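You operate a simulated robot arm through the tools that you are given. There is no shell and no other tool.

The job below is to be done with a simulated two-armed robot. You get a single attempt, and the scene is never put back.

## Task
Strap the orange pouch on to the folded boat.
Fine: lift it on to the wooden stand, slide it under both straps and pull both tight.

It is judged by the outcome, as a careful person would: the job done as asked, and still so three seconds after it is handed in. It fails if anything else is knocked over, pushed out of place, dropped, spilled or broken.

## Robot
Two 7-joint arms with two-finger grippers on one trunk that stands fixed in place. Base frame: the origin is at the foot of the trunk, x ahead of it, y to its left, z up. Readings come in m, degrees, newtons and seconds.
The left shoulder is at [0.06, 0.178, 1.208], the right one opposite. With the tool pointing down near the work surface each hand reaches from about 0.1 to 0.62 m from the base axis, measured 20 degrees to its own side. Payload 1.96 kg a hand.
The TCP of each hand is the grasp point between the finger pads, 0.02 m short of the fingertips. In the tool frame z runs along the fingers and y along their closing line. The gripper opens to 0.072 m; its body begins 0.038 m behind the TCP.
Orientation is told as [roll, pitch, yaw] about the base's x, y, z axes, in that order, counted from this pose: with the fingers straight down and closing along the base's y, the tool's x points along the base's -x, its y along +y and its z along -z.

## Interface
- The arms move only by the tool apply_moves. It takes "left_moves", "right_moves" or both (then of equal length, played together; a hand with none holds still); each is a list of rows, each a list of 2 entries, a list of its own where there are three numbers: the shift along the base's x, y, z in units of 200 mm (1.0 is 200 mm), then the turn, a rotation vector about the base's x, y, z in units of 180 degrees (1.0 is 180 degrees). In form: [[[tx, ty, tz], [ax, ay, az]], ...]. A call has 1 to 20 rows; each row is the pose to reach, as a shift and turn from the pose commanded when the call began. "left_jaw" and "right_jaw" are, for a hand that has rows, the opening, from 0 (shut) to 1 (fully open), set as the call begins (left out, the last holds). A call with a number of a shift or a turn outside -1 to 1 is refused whole. Each row takes 0.2 s and may step no farther than 0.05 m and 8.6 degrees from the row before; otherwise, or with a gripper value out of range, the whole call is refused. Where a pose cannot be reached the arm comes as near as it can. A force on the tool above 60 N (or 10 N above the force at the start of the call, whichever is more), or a blocked arm, ends the call early, and 0.2 s more pass. Each finger travels about 0.153 m/s and halts on what it meets, pressing with about 24 N; the grip force reading is that of the motor and also rises with nothing between the fingers. The clock runs only during rows and for 0.2 s after the last one: add rows that repeat a pose to give the fingers time. It gives the time, the measured TCP pose, the force on the tool (base axes), the opening and the grip force at its end, in the units of the frame above (readings bear some noise), with the torque about the TCP (base axes, N m) and any sound that the robot's microphone picked up.
- Cameras (640 x 400 px; columns grow to the right, rows downward): "scene" is now at [0.0066, -0.0426, 1.7603]; the picture's right is [-0.56, -0.83, 0.00], its down [-0.61, 0.41, -0.68] and it looks along [0.56, -0.38, -0.73] (base axes); focal length 311 px, centre (320, 200). "left" rides on the left gripper at [0.071, -0.019, -0.082] in its tool frame; the picture's right is [0.26, 0.97, 0.00], its down [-0.67, 0.18, -0.72] and it looks along [-0.69, 0.19, 0.70] (tool axes); focal length 280 px, centre (320, 200). "right" rides on the right gripper at [0.071, 0.019, -0.082] in its tool frame; the picture's right is [-0.26, 0.97, 0.00], its down [-0.67, -0.18, -0.72] and it looks along [-0.69, -0.19, 0.70] (tool axes); focal length 280 px, centre (320, 200). There is no depth. A picture from a camera that has moved, and an enlarged one, comes with that camera's place and axes in the base frame and with its lens.
- grab_frame(camera): a new picture of that camera. It takes no simulated time.
- slide_trunk(by): slides the trunk up (or, below 0, down) by that many m; the arms and the scene camera ride with it, the base frame stays. It gives what a move gives, with no picture.
- head_to(pan, tilt): turns the head with the scene camera to pan (to the left, within 86 degrees either way) and tilt (down, from -29 to 69), counted from straight ahead of the robot. It gives what a move gives.
- inspect(camera, box): a new picture of the part [left, top, right, bottom] of that camera's present view, enlarged. It takes no simulated time.
- job_done(): hands the job in; it is judged then, once.

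Places have to be worked out from the pictures, the camera data and where the tool is seen. Open the grippers and draw the arms clear of the work before you hand the job in, unless the task says otherwise.

The tools are called after "Request:" by a JSON object that holds its "api" and its "payload". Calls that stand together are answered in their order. apply_moves: Moves the arms, as the interface text tells. Its arguments: {"type":"object","properties":{"left_moves":{"type":"array","items":{"type":"array"}},"left_jaw":{"type":"number"},"right_moves":{"type":"array","items":{"type":"array"}},"right_jaw":{"type":"number"}},"required":[]} The other tools are called the same way: slide_trunk (by) moves the trunk up or down; head_to (pan, tilt) turns the head that bears the scene camera; grab_frame (camera) takes a picture; inspect (camera, box) takes an enlarged picture of a part of a camera's view; job_done () hands the job in.

At the start:

```text
time: 0.0
left_position: [0.4905, -0.0181, 1.2564]
left_orientation: [0.0, 0.0, 0.0]
left_ft_force: [-0.5, -0.2, -0.2]
left_wrist_torque: [0.0, 0.01, 0.01]
left_finger_gap: 0.0718
left_grasp_force: 0.0
right_position: [0.3311, -0.4293, 1.2262]
right_orientation: [-0.2, -0.1, -0.1]
right_ft_force: [-0.3, 0.4, 0.2]
right_wrist_torque: [0.0, 0.0, 0.0]
right_finger_gap: 0.0722
right_grasp_force: 0.0
trunk travel left (down, up): [-0.853, 0.137]
head pan, tilt (commanded): [-34.3, 47.2]
```

scene: 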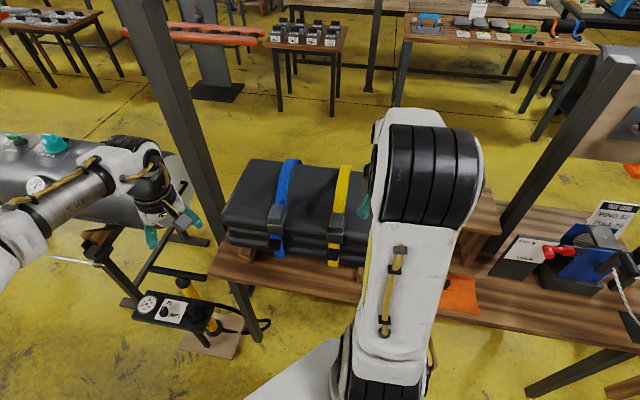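
right: 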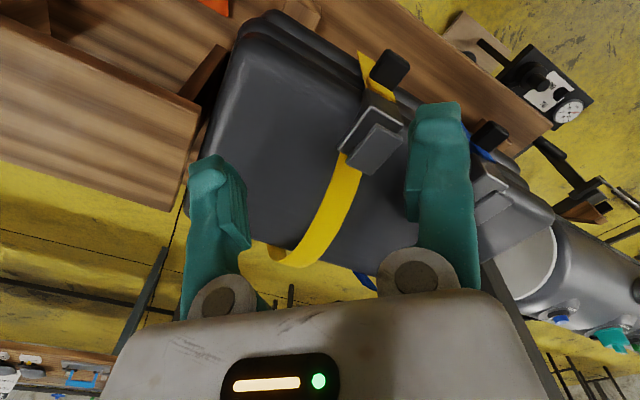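
left: 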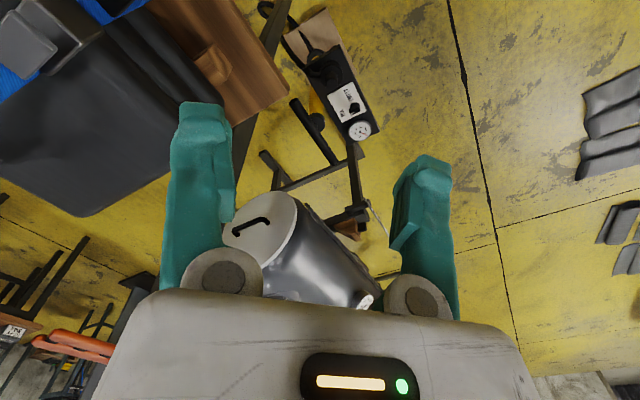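

The right arm blocks much of the scene view: the folded boat has a blue and a yellow strap, and something orange lies behind the right arm. I'll look closer at the boat and the orange item first.

Request:
{"api": "inspect", "payload": {"camera": "scene", "box": [200, 130, 400, 290]}}

Request:
{"api": "inspect", "payload": {"camera": "scene", "box": [400, 180, 640, 360]}}

Request:
{"api": "inspect", "payload": {"camera": "right", "box": [160, 0, 560, 280]}}

```text
2.50 times, centred on (300, 210) of scene
camera zoom: at [0.0066, -0.0426, 1.7603], right [-0.56, -0.83, 0.0], down [-0.61, 0.41, -0.68], along [0.56, -0.38, -0.73], focal length 779 px, centre (370, 175)
```

zoom: 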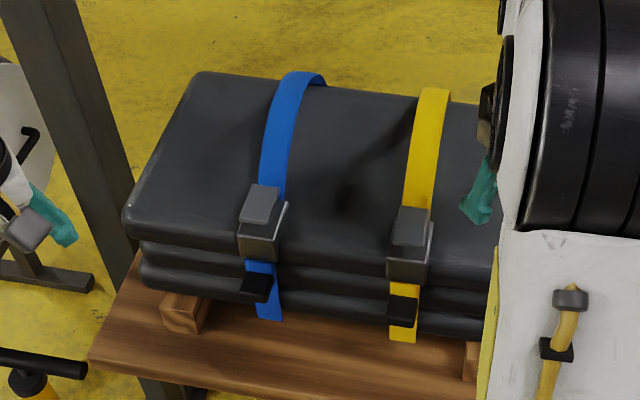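

```text
2.22 times, centred on (520, 270) of scene
camera zoom: at [0.0066, -0.0426, 1.7603], right [-0.56, -0.83, 0.0], down [-0.61, 0.41, -0.68], along [0.56, -0.38, -0.73], focal length 692 px, centre (-124, 44)
```

zoom: 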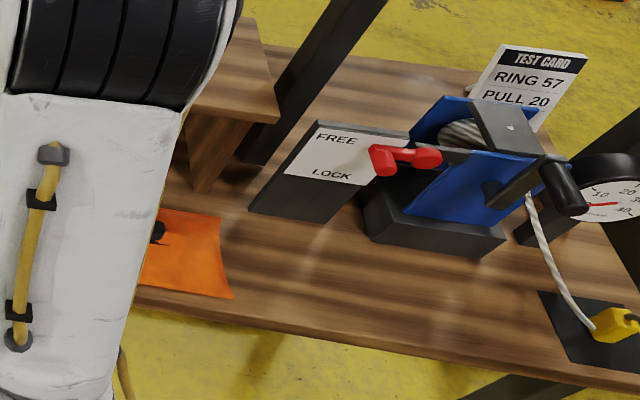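

```text
1.43 times, centred on (360, 140) of right
camera zoom: at [0.2608, -0.4099, 1.3072], right [0.26, 0.96, 0.0], down [0.67, -0.18, 0.72], along [0.69, -0.19, -0.7], focal length 401 px, centre (263, 286)
```

zoom: 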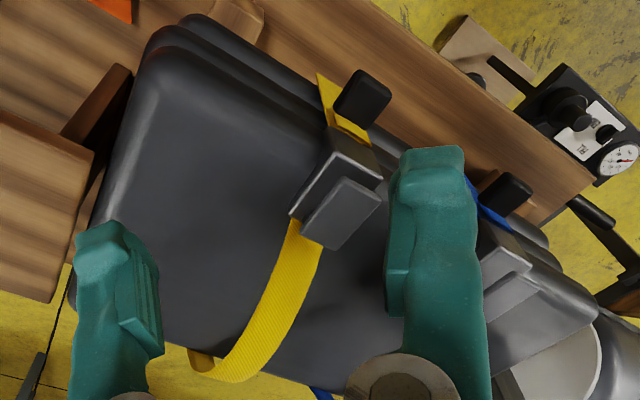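

The straps hang loose in arches over the boat, each with a buckle and a black-tipped tail on the robot's side. I'll look around with the head to learn the surroundings before moving anything.

Request:
{"api": "head_to", "payload": {"pan": -60, "tilt": 50}}

Request:
{"api": "grab_frame", "payload": {"camera": "scene"}}

Request:
{"api": "head_to", "payload": {"pan": -10, "tilt": 50}}

Request:
{"api": "grab_frame", "payload": {"camera": "scene"}}

```text
time: 0.9
left_position: [0.4897, -0.0191, 1.2567]
left_orientation: [0.1, 0.0, 0.1]
left_ft_force: [-0.1, 0.7, 0.1]
left_wrist_torque: [0.02, 0.0, -0.02]
left_finger_gap: 0.0721
left_grasp_force: 0.0
right_position: [0.3321, -0.4304, 1.2264]
right_orientation: [-0.1, -0.2, 0.0]
right_ft_force: [-0.7, 0.8, 0.1]
right_wrist_torque: [0.01, -0.01, 0.0]
right_finger_gap: 0.072
right_grasp_force: 0.1
trunk travel left (down, up): [-0.853, 0.137]
head pan, tilt (commanded): [-60.0, 50.0]
```

```text
taken
camera scene: at [-0.0204, -0.0643, 1.7565], right [-0.87, -0.5, 0.0], down [-0.38, 0.66, -0.64], along [0.32, -0.56, -0.77], focal length 311 px, centre (320, 200)
```

scene: 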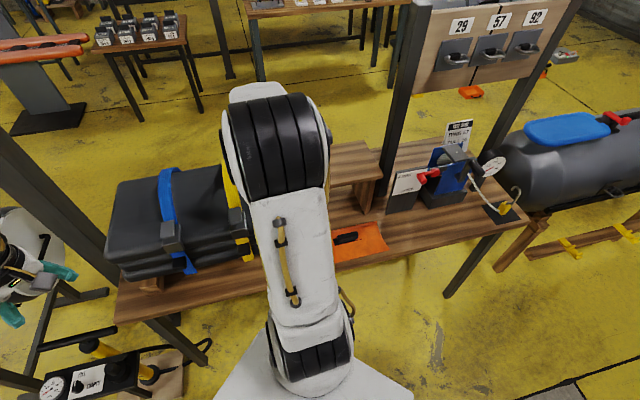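

```text
time: 2.1
left_position: [0.4909, -0.0183, 1.2576]
left_orientation: [0.0, 0.0, 0.0]
left_ft_force: [-0.1, 0.2, -0.3]
left_wrist_torque: [0.0, -0.03, 0.01]
left_finger_gap: 0.072
left_grasp_force: 0.1
right_position: [0.3317, -0.429, 1.2249]
right_orientation: [-0.1, -0.1, 0.0]
right_ft_force: [0.5, 0.2, -0.8]
right_wrist_torque: [-0.01, -0.01, 0.0]
right_finger_gap: 0.0721
right_grasp_force: 0.1
trunk travel left (down, up): [-0.853, 0.137]
head pan, tilt (commanded): [-10.0, 50.0]
```

```text
taken
camera scene: at [0.0168, -0.0112, 1.7565], right [-0.17, -0.98, 0.0], down [-0.75, 0.13, -0.64], along [0.63, -0.11, -0.77], focal length 311 px, centre (320, 200)
```

scene: 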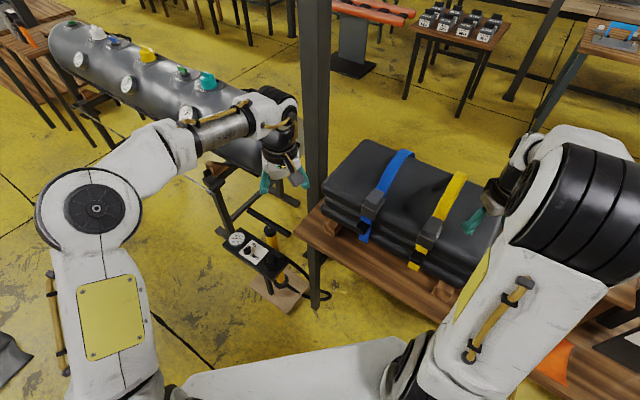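

The table runs at about 45° to the robot: I place the yellow buckle near (0.45,-0.40,1.02) and the blue one near (0.58,-0.27,1.02), and the pouch is behind the right arm. I'll lift the right hand and draw it back to the right to clear the view.

Request:
{"api": "apply_moves", "payload": {"right_moves": [[[-0.1, 0, 0.2], [0, 0, 0]], [[-0.3, 0, 0.35], [0, 0, 0]], [[-0.5, -0.02, 0.5], [0, 0, 0]], [[-0.7, -0.05, 0.55], [0, 0, 0]], [[-0.9, -0.08, 0.6], [0, 0, 0]], [[-1.0, -0.1, 0.6], [0, 0, 0]]]}}

Request:
{"api": "head_to", "payload": {"pan": -48, "tilt": 52}}

Request:
{"api": "grab_frame", "payload": {"camera": "scene"}}

Request:
{"api": "grab_frame", "payload": {"camera": "right"}}

```text
refused: row 3 steps farther than a row can; nothing moved
```

```text
time: 3.1
left_position: [0.4906, -0.0168, 1.2567]
left_orientation: [0.0, 0.0, 0.0]
left_ft_force: [0.2, 0.5, 0.3]
left_wrist_torque: [0.0, -0.01, 0.02]
left_finger_gap: 0.072
left_grasp_force: 0.1
right_position: [0.3312, -0.4296, 1.2254]
right_orientation: [-0.1, -0.2, -0.1]
right_ft_force: [0.9, 0.0, -0.1]
right_wrist_torque: [-0.01, 0.03, -0.03]
right_finger_gap: 0.0719
right_grasp_force: 0.0
trunk travel left (down, up): [-0.853, 0.137]
head pan, tilt (commanded): [-48.0, 52.0]
```

```text
taken
camera scene: at [-0.0087, -0.0534, 1.7538], right [-0.74, -0.67, 0.0], down [-0.53, 0.59, -0.62], along [0.41, -0.46, -0.79], focal length 311 px, centre (320, 200)
```

scene: 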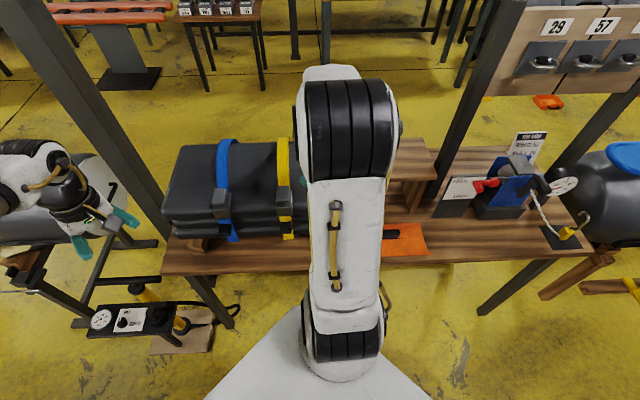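

```text
taken
camera right: at [0.2608, -0.4099, 1.3072], right [0.26, 0.96, 0.0], down [0.67, -0.18, 0.72], along [0.69, -0.19, -0.7], focal length 280 px, centre (320, 200)
```

right: 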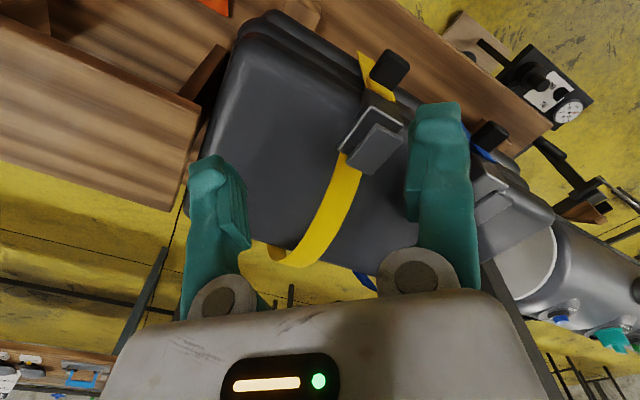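

The move was refused for a slightly over-long step, so nothing moved; I'll repeat the same withdrawal with shorter steps.

Request:
{"api": "apply_moves", "payload": {"right_moves": [[[-0.1, 0, 0.2], [0, 0, 0]], [[-0.27, 0, 0.35], [0, 0, 0]], [[-0.45, 0, 0.48], [0, 0, 0]], [[-0.65, -0.03, 0.55], [0, 0, 0]], [[-0.85, -0.06, 0.6], [0, 0, 0]], [[-1.0, -0.1, 0.6], [0, 0, 0]]]}}

Request:
{"api": "grab_frame", "payload": {"camera": "scene"}}

Request:
{"api": "grab_frame", "payload": {"camera": "right"}}

```text
time: 4.5
left_position: [0.4897, -0.0168, 1.2567]
left_orientation: [0.0, -0.2, 0.0]
left_ft_force: [-0.3, -0.2, 0.8]
left_wrist_torque: [-0.02, -0.02, -0.01]
left_finger_gap: 0.072
left_grasp_force: 0.0
right_position: [0.1322, -0.4478, 1.2435]
right_orientation: [-0.4, -0.1, 0.0]
right_ft_force: [0.0, -0.9, 0.7]
right_wrist_torque: [0.01, 0.01, 0.0]
right_finger_gap: 0.0722
right_grasp_force: 0.1
right hand out of reach, approached as far as the arm can: row 1, 2, 3, 4, 5, 6
trunk travel left (down, up): [-0.853, 0.137]
head pan, tilt (commanded): [-48.0, 52.0]
```

```text
taken
camera scene: at [-0.0102, -0.0524, 1.7539], right [-0.74, -0.67, 0.0], down [-0.53, 0.59, -0.62], along [0.41, -0.46, -0.79], focal length 311 px, centre (320, 200)
```

scene: 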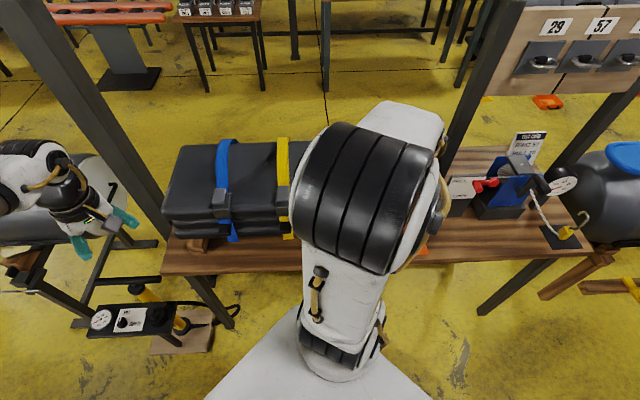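

```text
taken
camera right: at [0.0626, -0.4276, 1.3244], right [0.26, 0.97, -0.01], down [0.67, -0.18, 0.72], along [0.69, -0.19, -0.69], focal length 280 px, centre (320, 200)
```

right: 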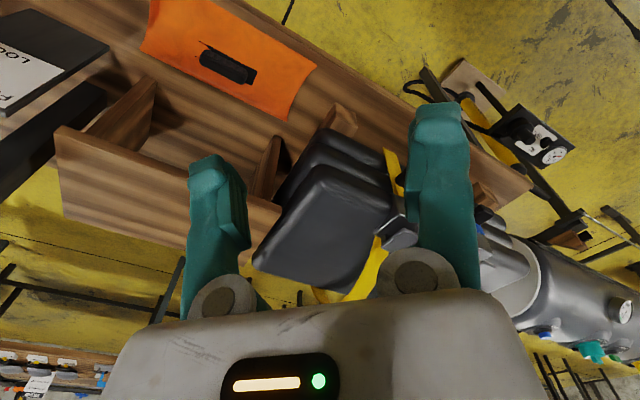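

The right camera now sees the pouch, the stand and the gap beside the boat. I'll enlarge these parts.

Request:
{"api": "inspect", "payload": {"camera": "right", "box": [40, 0, 360, 200]}}

Request:
{"api": "inspect", "payload": {"camera": "right", "box": [220, 90, 460, 310]}}

Request:
{"api": "inspect", "payload": {"camera": "scene", "box": [150, 120, 320, 260]}}

```text
2.00 times, centred on (200, 100) of right
camera zoom: at [0.0626, -0.4276, 1.3244], right [0.26, 0.97, -0.01], down [0.67, -0.18, 0.72], along [0.69, -0.19, -0.69], focal length 561 px, centre (560, 400)
```

zoom: 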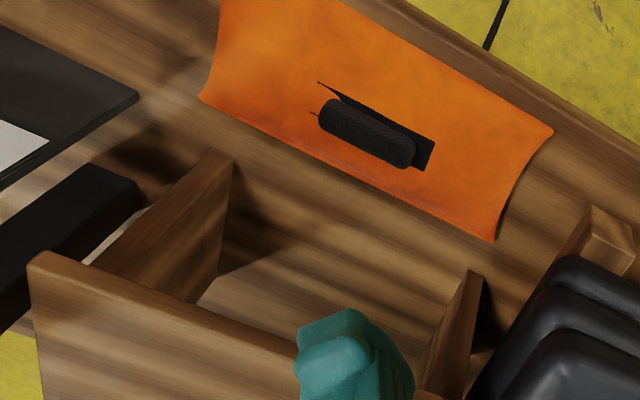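

```text
1.82 times, centred on (340, 200) of right
camera zoom: at [0.0626, -0.4276, 1.3244], right [0.26, 0.97, -0.01], down [0.67, -0.18, 0.72], along [0.69, -0.19, -0.69], focal length 510 px, centre (284, 200)
```

zoom: 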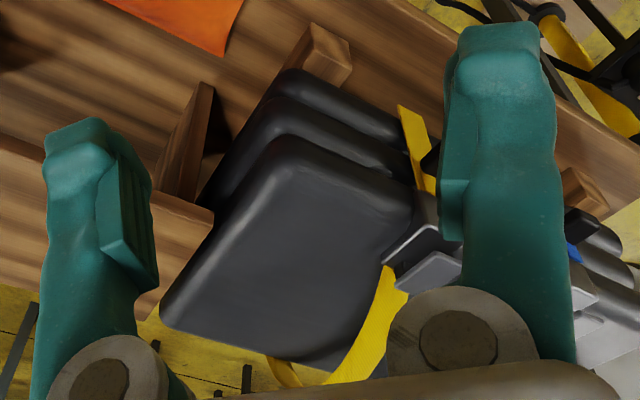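

```text
2.86 times, centred on (235, 190) of scene
camera zoom: at [-0.0102, -0.0524, 1.7539], right [-0.74, -0.67, 0.0], down [-0.53, 0.59, -0.62], along [0.41, -0.46, -0.79], focal length 890 px, centre (563, 229)
```

zoom: 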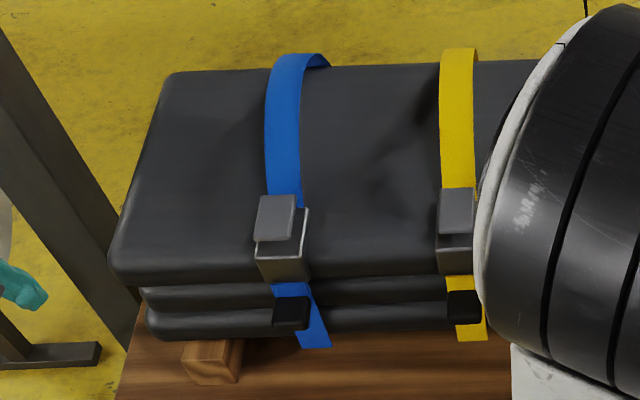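

I judge table top ≈0.80 m, stand top ≈1.02 m (0.30 × 0.20 m plank), and the pouch about 0.27 × 0.125 m with a black handle in its middle. I'll turn the left hand so its camera looks at the buckles and tails from the front.

Request:
{"api": "apply_moves", "payload": {"left_moves": [[[-0.05, 0, 0], [0, 0, -0.042]], [[-0.12, 0, 0], [0, 0, -0.084]], [[-0.2, 0, 0], [0, 0, -0.126]], [[-0.3, 0, 0], [0, 0, -0.168]], [[-0.4, 0, 0], [0, 0, -0.21]], [[-0.5, 0, 0], [0, 0, -0.252]], [[-0.5, 0, 0], [0, 0, -0.294]], [[-0.5, 0, 0], [0, 0, -0.333]]]}}

Request:
{"api": "grab_frame", "payload": {"camera": "left"}}

Request:
{"api": "grab_frame", "payload": {"camera": "scene"}}

```text
time: 6.3
left_position: [0.3912, -0.0176, 1.2565]
left_orientation: [0.0, 0.0, -60.2]
left_ft_force: [-0.4, -0.5, -0.2]
left_wrist_torque: [0.0, -0.01, 0.0]
left_finger_gap: 0.0719
left_grasp_force: 0.2
right_position: [0.1342, -0.4482, 1.2425]
right_orientation: [-0.4, -0.1, 0.1]
right_ft_force: [-0.1, 0.5, 0.0]
right_wrist_torque: [-0.01, 0.01, -0.02]
right_finger_gap: 0.0719
right_grasp_force: 0.2
trunk travel left (down, up): [-0.853, 0.137]
head pan, tilt (commanded): [-48.0, 52.0]
```

```text
taken
camera left: at [0.339, 0.0351, 1.3378], right [0.71, 0.71, 0.0], down [0.49, -0.49, 0.72], along [0.51, -0.5, -0.7], focal length 280 px, centre (320, 200)
```

left: 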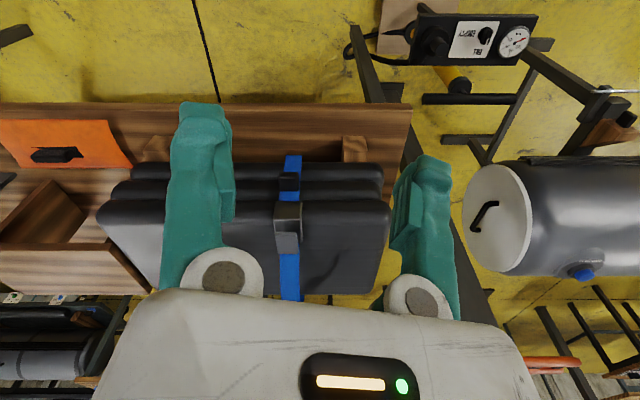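

```text
taken
camera scene: at [-0.0086, -0.0533, 1.7539], right [-0.74, -0.67, 0.0], down [-0.53, 0.59, -0.62], along [0.41, -0.46, -0.79], focal length 311 px, centre (320, 200)
```

scene: 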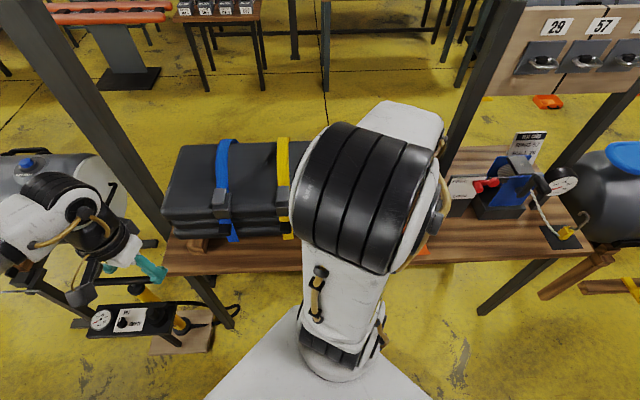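

The left camera is now square to the table edge, confirming that the table runs at 45°. I'll enlarge the strap/buckle and the stand/pouch.

Request:
{"api": "inspect", "payload": {"camera": "left", "box": [220, 130, 400, 310]}}

Request:
{"api": "inspect", "payload": {"camera": "left", "box": [0, 90, 240, 300]}}

```text
2.22 times, centred on (310, 220) of left
camera zoom: at [0.339, 0.0351, 1.3378], right [0.71, 0.71, 0.0], down [0.49, -0.49, 0.72], along [0.51, -0.5, -0.7], focal length 623 px, centre (342, 156)
```

zoom: 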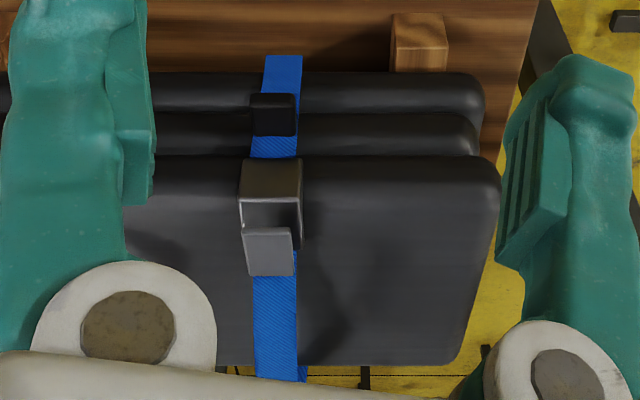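

```text
1.90 times, centred on (120, 195) of left
camera zoom: at [0.339, 0.0351, 1.3378], right [0.71, 0.71, 0.0], down [0.49, -0.49, 0.72], along [0.51, -0.5, -0.7], focal length 534 px, centre (701, 210)
```

zoom: 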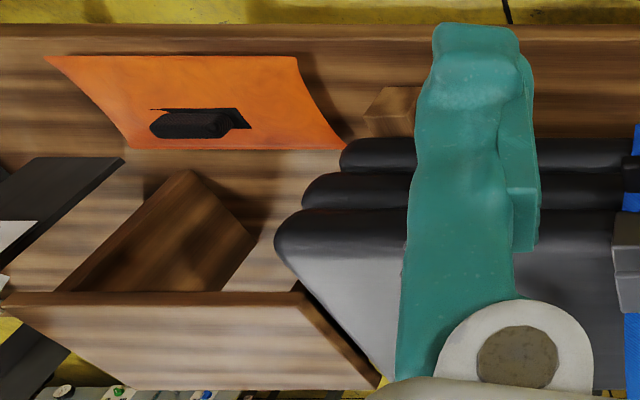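

In the table frame (u' = left along the table, v = away from me) I place the handle at u'=-0.307, v=0.58, z≈0.845, the pouch spans u' -0.437…-0.171, v 0.51…0.63, and the stand begins at v≈0.655. I'll bring the right hand over the handle at a safe height, turned 45° so that it closes across the handle bar.

Request:
{"api": "apply_moves", "payload": {"right_moves": [[[0.04, -0.12, -0.05], [0, 0, 0.042]], [[0.08, -0.26, -0.1], [0, 0, 0.084]], [[0.12, -0.4, -0.2], [0, 0, 0.126]], [[0.16, -0.55, -0.3], [0, 0, 0.168]], [[0.2, -0.7, -0.4], [0, 0, 0.21]], [[0.23, -0.83, -0.5], [0, 0, 0.25]], [[0.23, -0.83, -0.5], [0, 0, 0.25]]]}}

Request:
{"api": "grab_frame", "payload": {"camera": "right"}}

Request:
{"api": "grab_frame", "payload": {"camera": "scene"}}

Request:
{"api": "grab_frame", "payload": {"camera": "left"}}

```text
time: 7.9
left_position: [0.3892, -0.0179, 1.2556]
left_orientation: [0.0, 0.0, -59.9]
left_ft_force: [-0.6, -0.5, -0.1]
left_wrist_torque: [-0.02, 0.02, 0.01]
left_finger_gap: 0.0719
left_grasp_force: 0.1
right_position: [0.1818, -0.614, 1.1441]
right_orientation: [-0.3, -0.1, 45.1]
right_ft_force: [-0.7, 0.1, 0.4]
right_wrist_torque: [-0.03, -0.04, 0.02]
right_finger_gap: 0.0722
right_grasp_force: 0.1
trunk travel left (down, up): [-0.853, 0.137]
head pan, tilt (commanded): [-48.0, 52.0]
```

```text
taken
camera right: at [0.1187, -0.6508, 1.2264], right [-0.5, 0.87, 0.0], down [0.6, 0.35, 0.72], along [0.62, 0.36, -0.7], focal length 280 px, centre (320, 200)
```

right: 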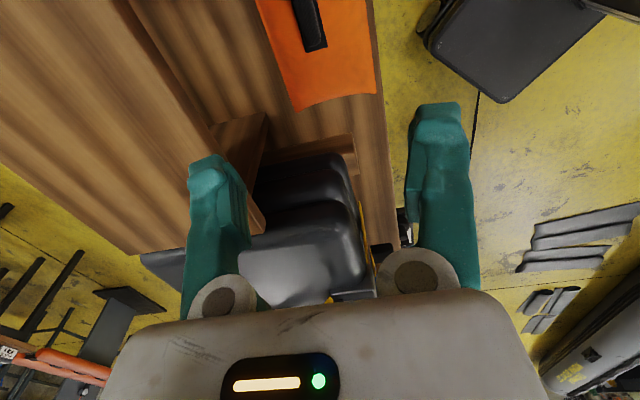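

```text
taken
camera scene: at [-0.009, -0.0526, 1.7539], right [-0.74, -0.67, 0.0], down [-0.53, 0.59, -0.62], along [0.41, -0.46, -0.79], focal length 311 px, centre (320, 200)
```

scene: 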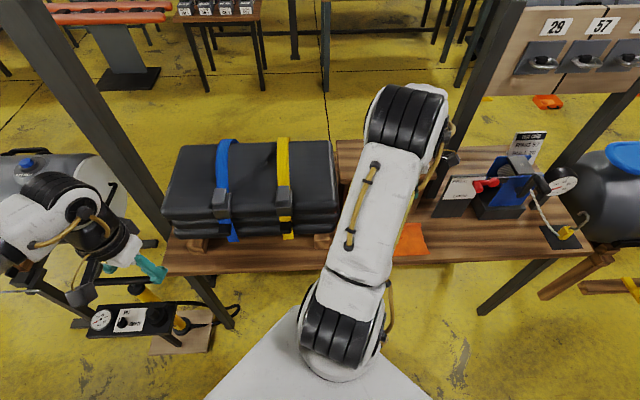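

```text
taken
camera left: at [0.3386, 0.0355, 1.3378], right [0.7, 0.71, 0.0], down [0.5, -0.49, 0.72], along [0.51, -0.5, -0.7], focal length 280 px, centre (320, 200)
```

left: 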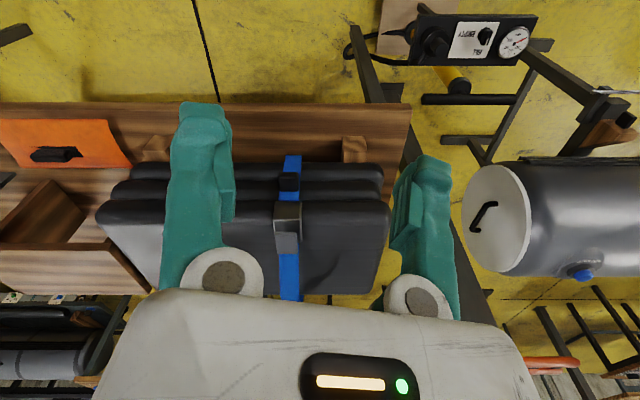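

The hand is over the pouch at u'=-0.306, v=0.563, z=1.144. I'll enlarge the handle in the right camera and the strap arches behind it.

Request:
{"api": "inspect", "payload": {"camera": "right", "box": [230, 0, 410, 120]}}

Request:
{"api": "inspect", "payload": {"camera": "right", "box": [220, 130, 440, 310]}}

Request:
{"api": "inspect", "payload": {"camera": "scene", "box": [150, 120, 350, 260]}}

```text
3.33 times, centred on (320, 60) of right
camera zoom: at [0.1187, -0.6508, 1.2264], right [-0.5, 0.87, 0.0], down [0.6, 0.35, 0.72], along [0.62, 0.36, -0.7], focal length 935 px, centre (320, 667)
```

zoom: 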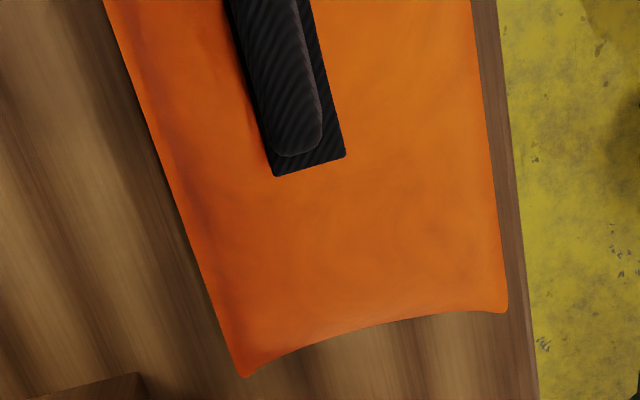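

```text
2.22 times, centred on (330, 220) of right
camera zoom: at [0.1187, -0.6508, 1.2264], right [-0.5, 0.87, 0.0], down [0.6, 0.35, 0.72], along [0.62, 0.36, -0.7], focal length 623 px, centre (298, 156)
```

zoom: 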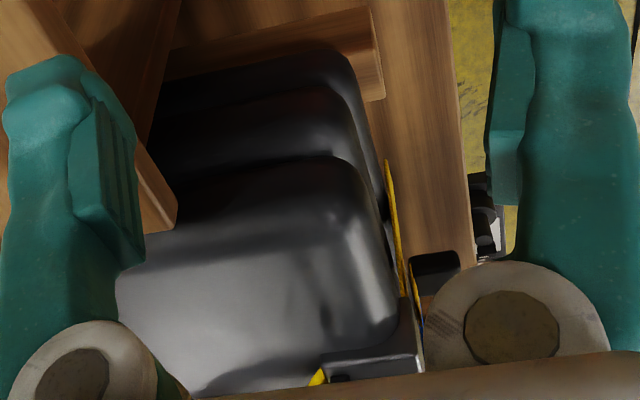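

```text
2.86 times, centred on (250, 190) of scene
camera zoom: at [-0.009, -0.0526, 1.7539], right [-0.74, -0.67, 0.0], down [-0.53, 0.59, -0.62], along [0.41, -0.46, -0.79], focal length 890 px, centre (520, 229)
```

zoom: 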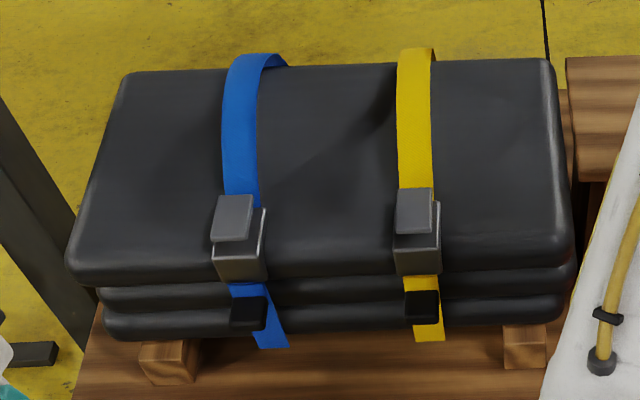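

I estimate table top 0.80, boat top ≈1.02 (nearly flush with the stand), strap arches ≈5 cm above the boat at u'≈0.033 (yellow) and ≈0.214 (blue). I'll lower the right hand to z≈0.95 in front of the stand, tilted 12° so the body leans away from the stand edge, and look at the handle.

Request:
{"api": "apply_moves", "payload": {"right_moves": [[[0, 0, -0.2], [-0.0236, -0.0236, 0]], [[0, 0, -0.4], [-0.0471, -0.0471, 0]], [[0, 0, -0.6], [-0.0471, -0.0471, 0]], [[0, 0, -0.8], [-0.0471, -0.0471, 0]], [[0, 0, -0.95], [-0.0471, -0.0471, 0]], [[0, 0, -0.95], [-0.0471, -0.0471, 0]]]}}

Request:
{"api": "grab_frame", "payload": {"camera": "right"}}

Request:
{"api": "grab_frame", "payload": {"camera": "left"}}

Request:
{"api": "grab_frame", "payload": {"camera": "scene"}}

```text
time: 9.3
left_position: [0.3891, -0.0163, 1.2557]
left_orientation: [0.0, 0.0, -59.8]
left_ft_force: [0.1, 0.2, 1.1]
left_wrist_torque: [0.01, -0.01, -0.02]
left_finger_gap: 0.0722
left_grasp_force: 0.1
right_position: [0.1818, -0.6131, 0.951]
right_orientation: [-12.2, 0.0, 45.0]
right_ft_force: [0.0, 0.4, 0.3]
right_wrist_torque: [0.03, -0.01, -0.02]
right_finger_gap: 0.0718
right_grasp_force: 0.1
trunk travel left (down, up): [-0.853, 0.137]
head pan, tilt (commanded): [-48.0, 52.0]
```

```text
taken
camera right: at [0.107, -0.6371, 1.0281], right [-0.48, 0.85, -0.2], down [0.5, 0.46, 0.74], along [0.72, 0.26, -0.64], focal length 280 px, centre (320, 200)
```

right: 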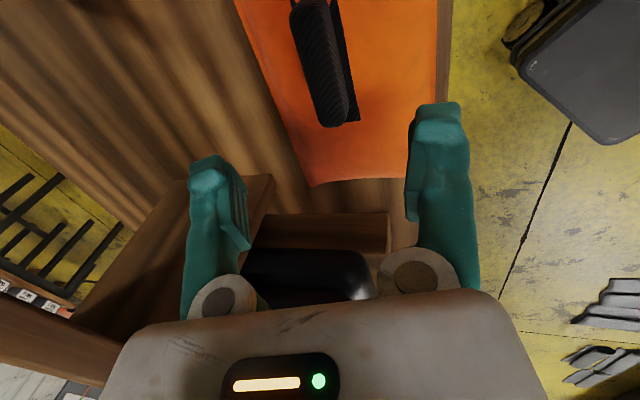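

```text
taken
camera left: at [0.3389, 0.0351, 1.3377], right [0.7, 0.71, 0.0], down [0.5, -0.49, 0.72], along [0.51, -0.5, -0.7], focal length 280 px, centre (320, 200)
```

left: 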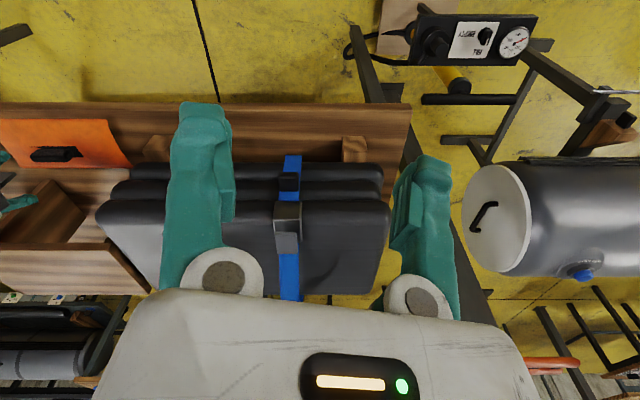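

```text
taken
camera scene: at [-0.0086, -0.0531, 1.7539], right [-0.74, -0.67, 0.0], down [-0.53, 0.59, -0.62], along [0.41, -0.46, -0.79], focal length 311 px, centre (320, 200)
```

scene: 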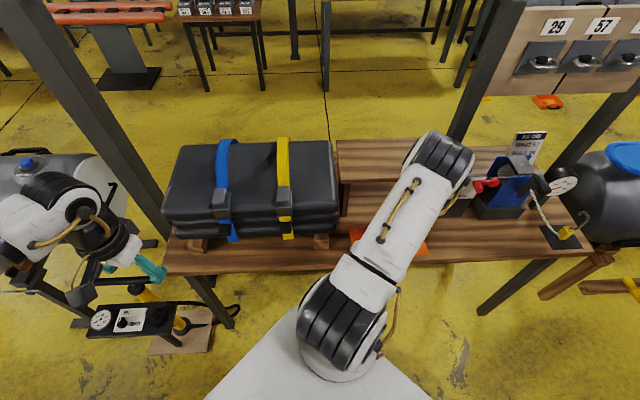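

The handle bar axis lies at v≈0.582, parallel to the table edge. I'll enlarge it to judge its height and width.

Request:
{"api": "inspect", "payload": {"camera": "right", "box": [240, 0, 432, 120]}}

Request:
{"api": "inspect", "payload": {"camera": "left", "box": [0, 100, 160, 200]}}

Request:
{"api": "inspect", "payload": {"camera": "scene", "box": [330, 120, 490, 270]}}

```text
3.33 times, centred on (336, 60) of right
camera zoom: at [0.107, -0.6371, 1.0281], right [-0.48, 0.85, -0.2], down [0.5, 0.46, 0.74], along [0.72, 0.26, -0.64], focal length 935 px, centre (267, 667)
```

zoom: 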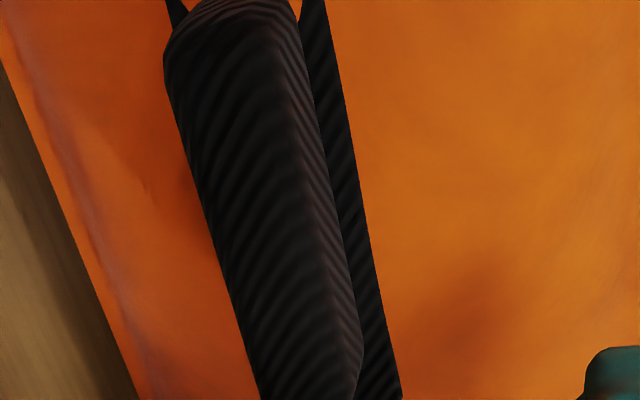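

```text
4.00 times, centred on (80, 150) of left
camera zoom: at [0.3389, 0.0351, 1.3377], right [0.7, 0.71, 0.0], down [0.5, -0.49, 0.72], along [0.51, -0.5, -0.7], focal length 1122 px, centre (1280, 400)
```

zoom: 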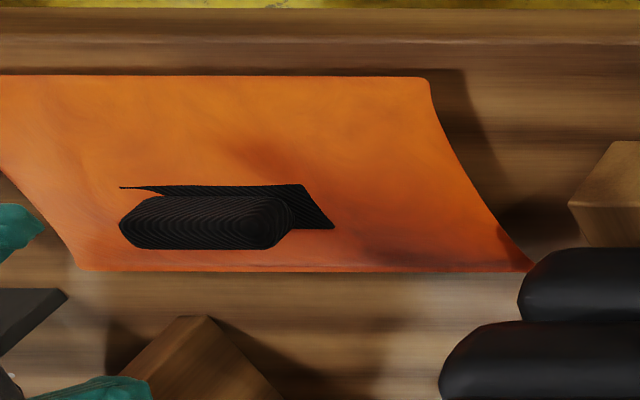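

```text
2.67 times, centred on (410, 195) of scene
camera zoom: at [-0.0086, -0.0531, 1.7539], right [-0.74, -0.67, 0.0], down [-0.53, 0.59, -0.62], along [0.41, -0.46, -0.79], focal length 830 px, centre (80, 213)
```

zoom: 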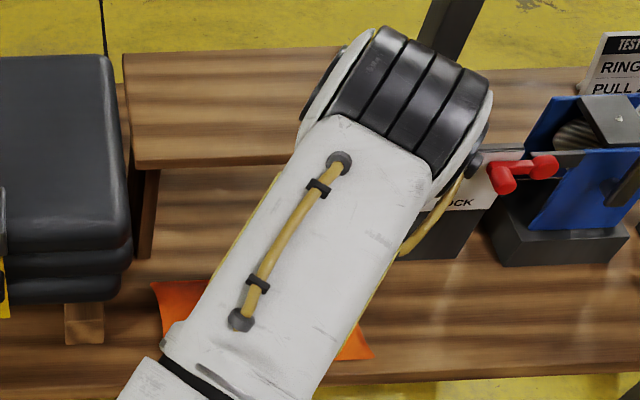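

The bar is about 2–2.5 cm wide, u' -0.36…-0.265, at z≈0.845. I'll lower the hand so the open fingertips straddle the bar and check before going the last 2 cm.

Request:
{"api": "apply_moves", "payload": {"right_moves": [[[0.025, -0.035, -0.15], [0, 0, 0]], [[0.05, -0.07, -0.28], [0, 0, 0]], [[0.06, -0.081, -0.38], [0, 0, 0]], [[0.06, -0.081, -0.38], [0, 0, 0]]], "right_jaw": 0.8}}

Request:
{"api": "grab_frame", "payload": {"camera": "right"}}

Request:
{"api": "inspect", "payload": {"camera": "left", "box": [0, 100, 160, 200]}}

```text
time: 10.3
left_position: [0.3905, -0.0168, 1.2553]
left_orientation: [0.1, 0.0, -59.9]
left_ft_force: [-0.5, 1.1, -0.3]
left_wrist_torque: [-0.05, -0.03, 0.01]
left_finger_gap: 0.072
left_grasp_force: 0.0
right_position: [0.1924, -0.6303, 0.8745]
right_orientation: [-12.0, -0.1, 45.0]
right_ft_force: [0.4, -0.3, 0.8]
right_wrist_torque: [-0.02, -0.01, 0.02]
right_finger_gap: 0.0575
right_grasp_force: 0.0
trunk travel left (down, up): [-0.853, 0.137]
head pan, tilt (commanded): [-48.0, 52.0]
```

```text
taken
camera right: at [0.1178, -0.6554, 0.9506], right [-0.48, 0.85, -0.2], down [0.5, 0.46, 0.74], along [0.72, 0.26, -0.64], focal length 280 px, centre (320, 200)
```

right: 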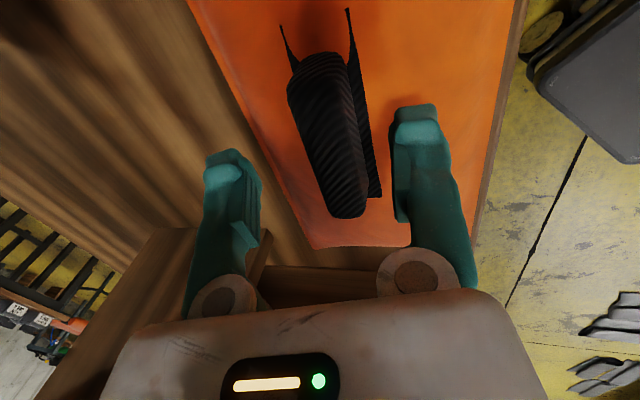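

```text
4.00 times, centred on (80, 150) of left
camera zoom: at [0.3388, 0.0347, 1.3378], right [0.7, 0.71, 0.0], down [0.5, -0.49, 0.72], along [0.51, -0.5, -0.7], focal length 1122 px, centre (1280, 400)
```

zoom: 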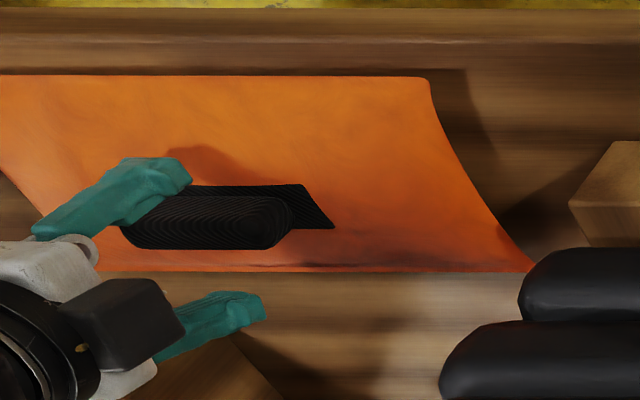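

The fingers straddle the bar, nicely centred. I'll lower another 2.2 cm and check the force.

Request:
{"api": "apply_moves", "payload": {"right_moves": [[[0, 0, -0.05], [0, 0, 0]], [[0, 0, -0.11], [0, 0, 0]], [[0, 0, -0.11], [0, 0, 0]]]}}

Request:
{"api": "grab_frame", "payload": {"camera": "right"}}

Request:
{"api": "inspect", "payload": {"camera": "left", "box": [0, 100, 160, 200]}}

```text
time: 11.2
left_position: [0.3902, -0.0114, 1.2563]
left_orientation: [-0.2, -0.2, -59.9]
left_ft_force: [0.2, -0.2, -0.2]
left_wrist_torque: [0.04, 0.01, 0.01]
left_finger_gap: 0.0724
left_grasp_force: 0.0
right_position: [0.1947, -0.6319, 0.8618]
right_orientation: [-13.1, 0.6, 45.0]
right_ft_force: [0.9, 9.4, 45.6]
right_wrist_torque: [1.4, 1.05, -0.33]
right_finger_gap: 0.0622
right_grasp_force: 3.2
trunk travel left (down, up): [-0.853, 0.137]
head pan, tilt (commanded): [-48.0, 52.0]
stopped in row 3 (right hand): the force on the tool passed its limit at 67 N (the readings are from after the stop); the commanded pose is now the measured one
```

```text
taken
camera right: at [0.1193, -0.6556, 0.9382], right [-0.48, 0.85, -0.22], down [0.49, 0.47, 0.73], along [0.73, 0.24, -0.64], focal length 280 px, centre (320, 200)
```

right: 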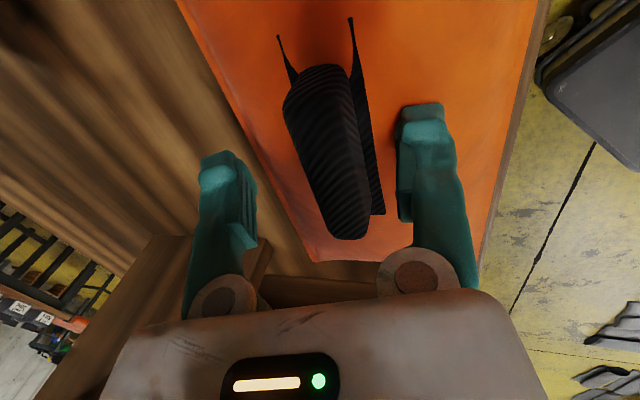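

```text
4.00 times, centred on (80, 150) of left
camera zoom: at [0.3383, 0.0415, 1.3382], right [0.7, 0.71, 0.0], down [0.5, -0.49, 0.72], along [0.51, -0.51, -0.7], focal length 1122 px, centre (1280, 400)
```

zoom: 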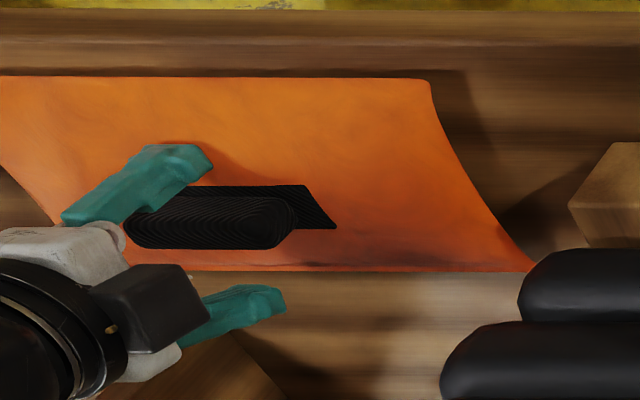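

The fingertips met the pouch top (stopped at z≈0.862, pouch surface ≈0.835). I'll back off 4 mm and close on the bar.

Request:
{"api": "apply_moves", "payload": {"right_moves": [[[0, 0, 0.02], [0, 0, 0]]]}}

Request:
{"api": "apply_moves", "payload": {"right_moves": [[[0, 0, 0], [0, 0, 0]], [[0, 0, 0], [0, 0, 0]], [[0, 0, 0], [0, 0, 0]], [[0, 0, 0], [0, 0, 0]]], "right_jaw": 0}}

Request:
{"api": "grab_frame", "payload": {"camera": "right"}}

Request:
{"api": "inspect", "payload": {"camera": "left", "box": [0, 100, 160, 200]}}

```text
time: 11.6
left_position: [0.3898, -0.0137, 1.2555]
left_orientation: [0.1, -0.3, -60.0]
left_ft_force: [-0.2, 0.2, -0.5]
left_wrist_torque: [0.0, 0.02, 0.02]
left_finger_gap: 0.0721
left_grasp_force: 0.1
right_position: [0.192, -0.6318, 0.8632]
right_orientation: [-12.7, 0.2, 45.0]
right_ft_force: [1.7, 6.2, 24.8]
right_wrist_torque: [0.76, 0.47, -0.12]
right_finger_gap: 0.0595
right_grasp_force: 1.2
trunk travel left (down, up): [-0.853, 0.137]
head pan, tilt (commanded): [-48.0, 52.0]
```

```text
time: 12.6
left_position: [0.3895, -0.0158, 1.2564]
left_orientation: [0.0, -0.1, -60.0]
left_ft_force: [-0.1, 0.7, 0.1]
left_wrist_torque: [0.0, 0.0, 0.01]
left_finger_gap: 0.0721
left_grasp_force: 0.1
right_position: [0.1928, -0.6326, 0.8603]
right_orientation: [-12.7, 0.2, 45.0]
right_ft_force: [-5.1, 3.6, 6.9]
right_wrist_torque: [0.06, 0.35, -0.07]
right_finger_gap: 0.0202
right_grasp_force: 23.7
trunk travel left (down, up): [-0.853, 0.137]
head pan, tilt (commanded): [-48.0, 52.0]
```

```text
taken
camera right: at [0.1168, -0.6571, 0.9368], right [-0.48, 0.85, -0.21], down [0.49, 0.46, 0.74], along [0.72, 0.25, -0.64], focal length 280 px, centre (320, 200)
```

right: 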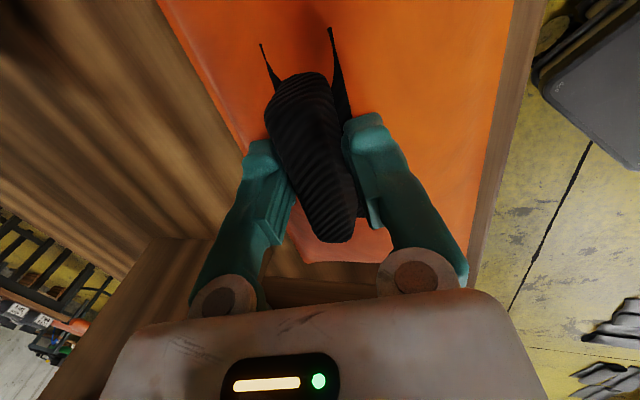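

```text
4.00 times, centred on (80, 150) of left
camera zoom: at [0.3377, 0.0363, 1.338], right [0.7, 0.71, 0.0], down [0.5, -0.49, 0.72], along [0.51, -0.5, -0.7], focal length 1122 px, centre (1280, 400)
```

zoom: 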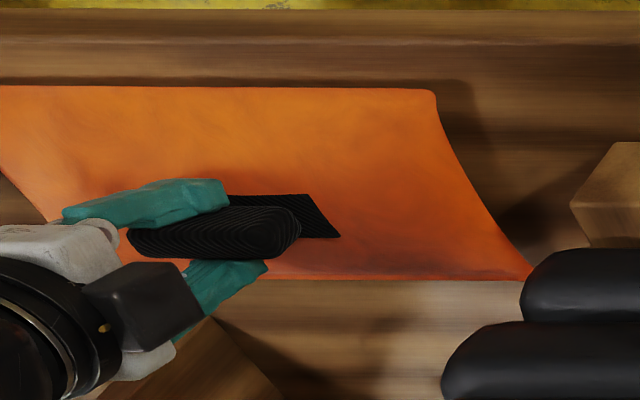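

The bar is held (gap 20 mm, 23.7 N). I'll lift 4 cm while easing the pouch 1.5 cm toward me, away from the stand, and check how it hangs.

Request:
{"api": "apply_moves", "payload": {"right_moves": [[[0, 0, 0.05], [0, 0, 0]], [[-0.02, 0.02, 0.12], [0, 0, 0]], [[-0.05, 0.05, 0.2], [0, 0, 0]], [[-0.05, 0.05, 0.2], [0, 0, 0]]]}}

Request:
{"api": "grab_frame", "payload": {"camera": "right"}}

Request:
{"api": "grab_frame", "payload": {"camera": "left"}}

```text
time: 13.6
left_position: [0.391, -0.019, 1.2568]
left_orientation: [0.0, 0.0, -60.0]
left_ft_force: [-0.9, 0.3, -0.3]
left_wrist_torque: [-0.01, -0.01, -0.01]
left_finger_gap: 0.0719
left_grasp_force: 0.1
right_position: [0.1828, -0.624, 0.8986]
right_orientation: [-12.6, 0.2, 45.0]
right_ft_force: [0.8, 0.3, -2.4]
right_wrist_torque: [-0.01, 0.0, 0.02]
right_finger_gap: 0.0201
right_grasp_force: 24.5
trunk travel left (down, up): [-0.853, 0.137]
head pan, tilt (commanded): [-48.0, 52.0]
```

```text
taken
camera right: at [0.1085, -0.6482, 0.9752], right [-0.48, 0.85, -0.21], down [0.49, 0.46, 0.74], along [0.72, 0.25, -0.64], focal length 280 px, centre (320, 200)
```

right: 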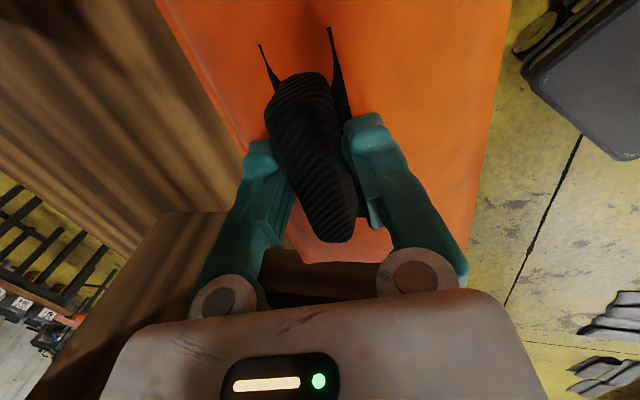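

```text
taken
camera left: at [0.3391, 0.0341, 1.3377], right [0.7, 0.71, 0.0], down [0.5, -0.49, 0.72], along [0.51, -0.5, -0.7], focal length 280 px, centre (320, 200)
```

left: 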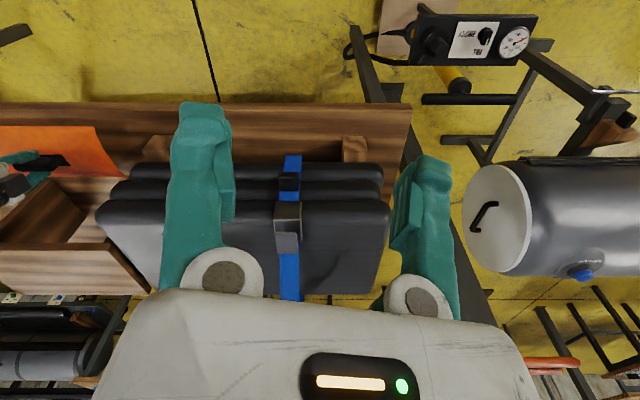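

The pouch is off the table and held level (about 2.4 N). I'll raise it straight up towards z≈1.12.

Request:
{"api": "apply_moves", "payload": {"right_moves": [[[-0.02, 0.02, 0.2], [0, 0, 0]], [[-0.02, 0.02, 0.4], [0, 0, 0]], [[-0.02, 0.02, 0.6], [0, 0, 0]], [[-0.02, 0.02, 0.8], [0, 0, 0]], [[-0.02, 0.02, 0.98], [0, 0, 0]]]}}

Request:
{"api": "apply_moves", "payload": {"right_moves": [[[0, 0, 0.15], [0, 0, 0]], [[0, 0, 0.18], [0, 0, 0]]]}}

Request:
{"api": "grab_frame", "payload": {"camera": "right"}}

Request:
{"api": "grab_frame", "payload": {"camera": "left"}}

Request:
{"api": "grab_frame", "payload": {"camera": "scene"}}

```text
time: 14.8
left_position: [0.3905, -0.0158, 1.2557]
left_orientation: [0.0, 0.0, -59.9]
left_ft_force: [0.0, -0.4, 0.0]
left_wrist_torque: [-0.05, -0.04, -0.01]
left_finger_gap: 0.072
left_grasp_force: 0.1
right_position: [0.1804, -0.6179, 1.0973]
right_orientation: [-12.5, 0.1, 44.9]
right_ft_force: [0.5, 0.9, -2.3]
right_wrist_torque: [0.01, -0.03, 0.0]
right_finger_gap: 0.0199
right_grasp_force: 23.7
trunk travel left (down, up): [-0.853, 0.137]
head pan, tilt (commanded): [-48.0, 52.0]
```

```text
time: 15.4
left_position: [0.3906, -0.0177, 1.2547]
left_orientation: [0.0, 0.0, -60.0]
left_ft_force: [0.3, -0.2, -0.3]
left_wrist_torque: [0.01, 0.01, 0.01]
left_finger_gap: 0.0722
left_grasp_force: 0.1
right_position: [0.1801, -0.6205, 1.1335]
right_orientation: [-12.6, 0.2, 44.9]
right_ft_force: [-0.4, 0.4, -2.6]
right_wrist_torque: [0.01, 0.02, 0.0]
right_finger_gap: 0.0196
right_grasp_force: 24.1
trunk travel left (down, up): [-0.853, 0.137]
head pan, tilt (commanded): [-48.0, 52.0]
```

```text
taken
camera right: at [0.1057, -0.6439, 1.2086], right [-0.48, 0.85, -0.21], down [0.49, 0.46, 0.74], along [0.72, 0.25, -0.64], focal length 280 px, centre (320, 200)
```

right: 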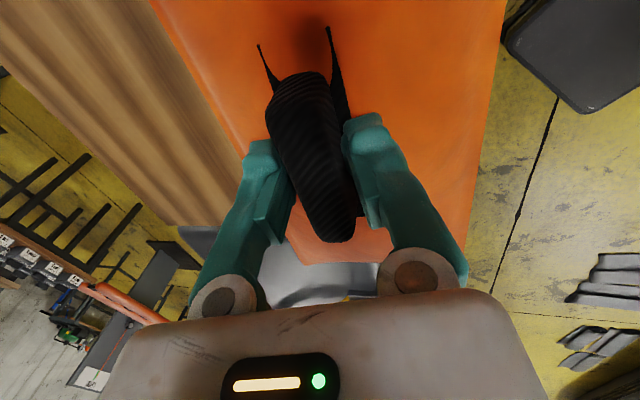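

```text
taken
camera left: at [0.3389, 0.0347, 1.3378], right [0.7, 0.71, 0.0], down [0.5, -0.49, 0.72], along [0.51, -0.5, -0.7], focal length 280 px, centre (320, 200)
```

left: 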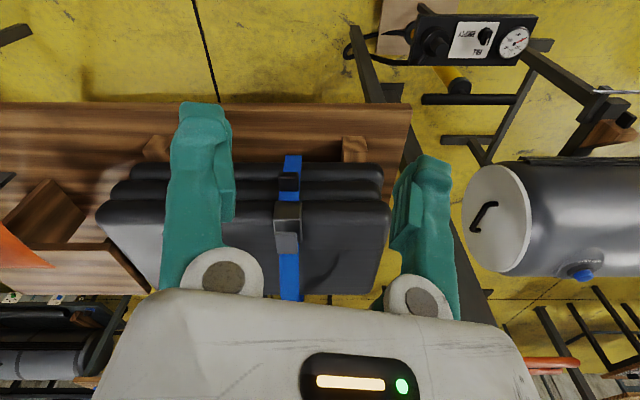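

```text
taken
camera scene: at [-0.0087, -0.0537, 1.7538], right [-0.74, -0.67, 0.0], down [-0.53, 0.59, -0.62], along [0.41, -0.46, -0.79], focal length 311 px, centre (320, 200)
```

scene: 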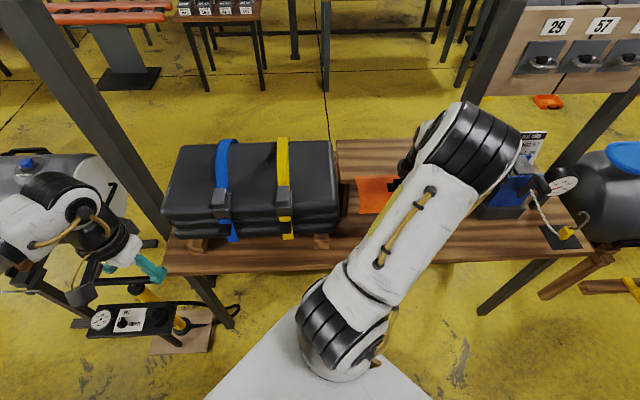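

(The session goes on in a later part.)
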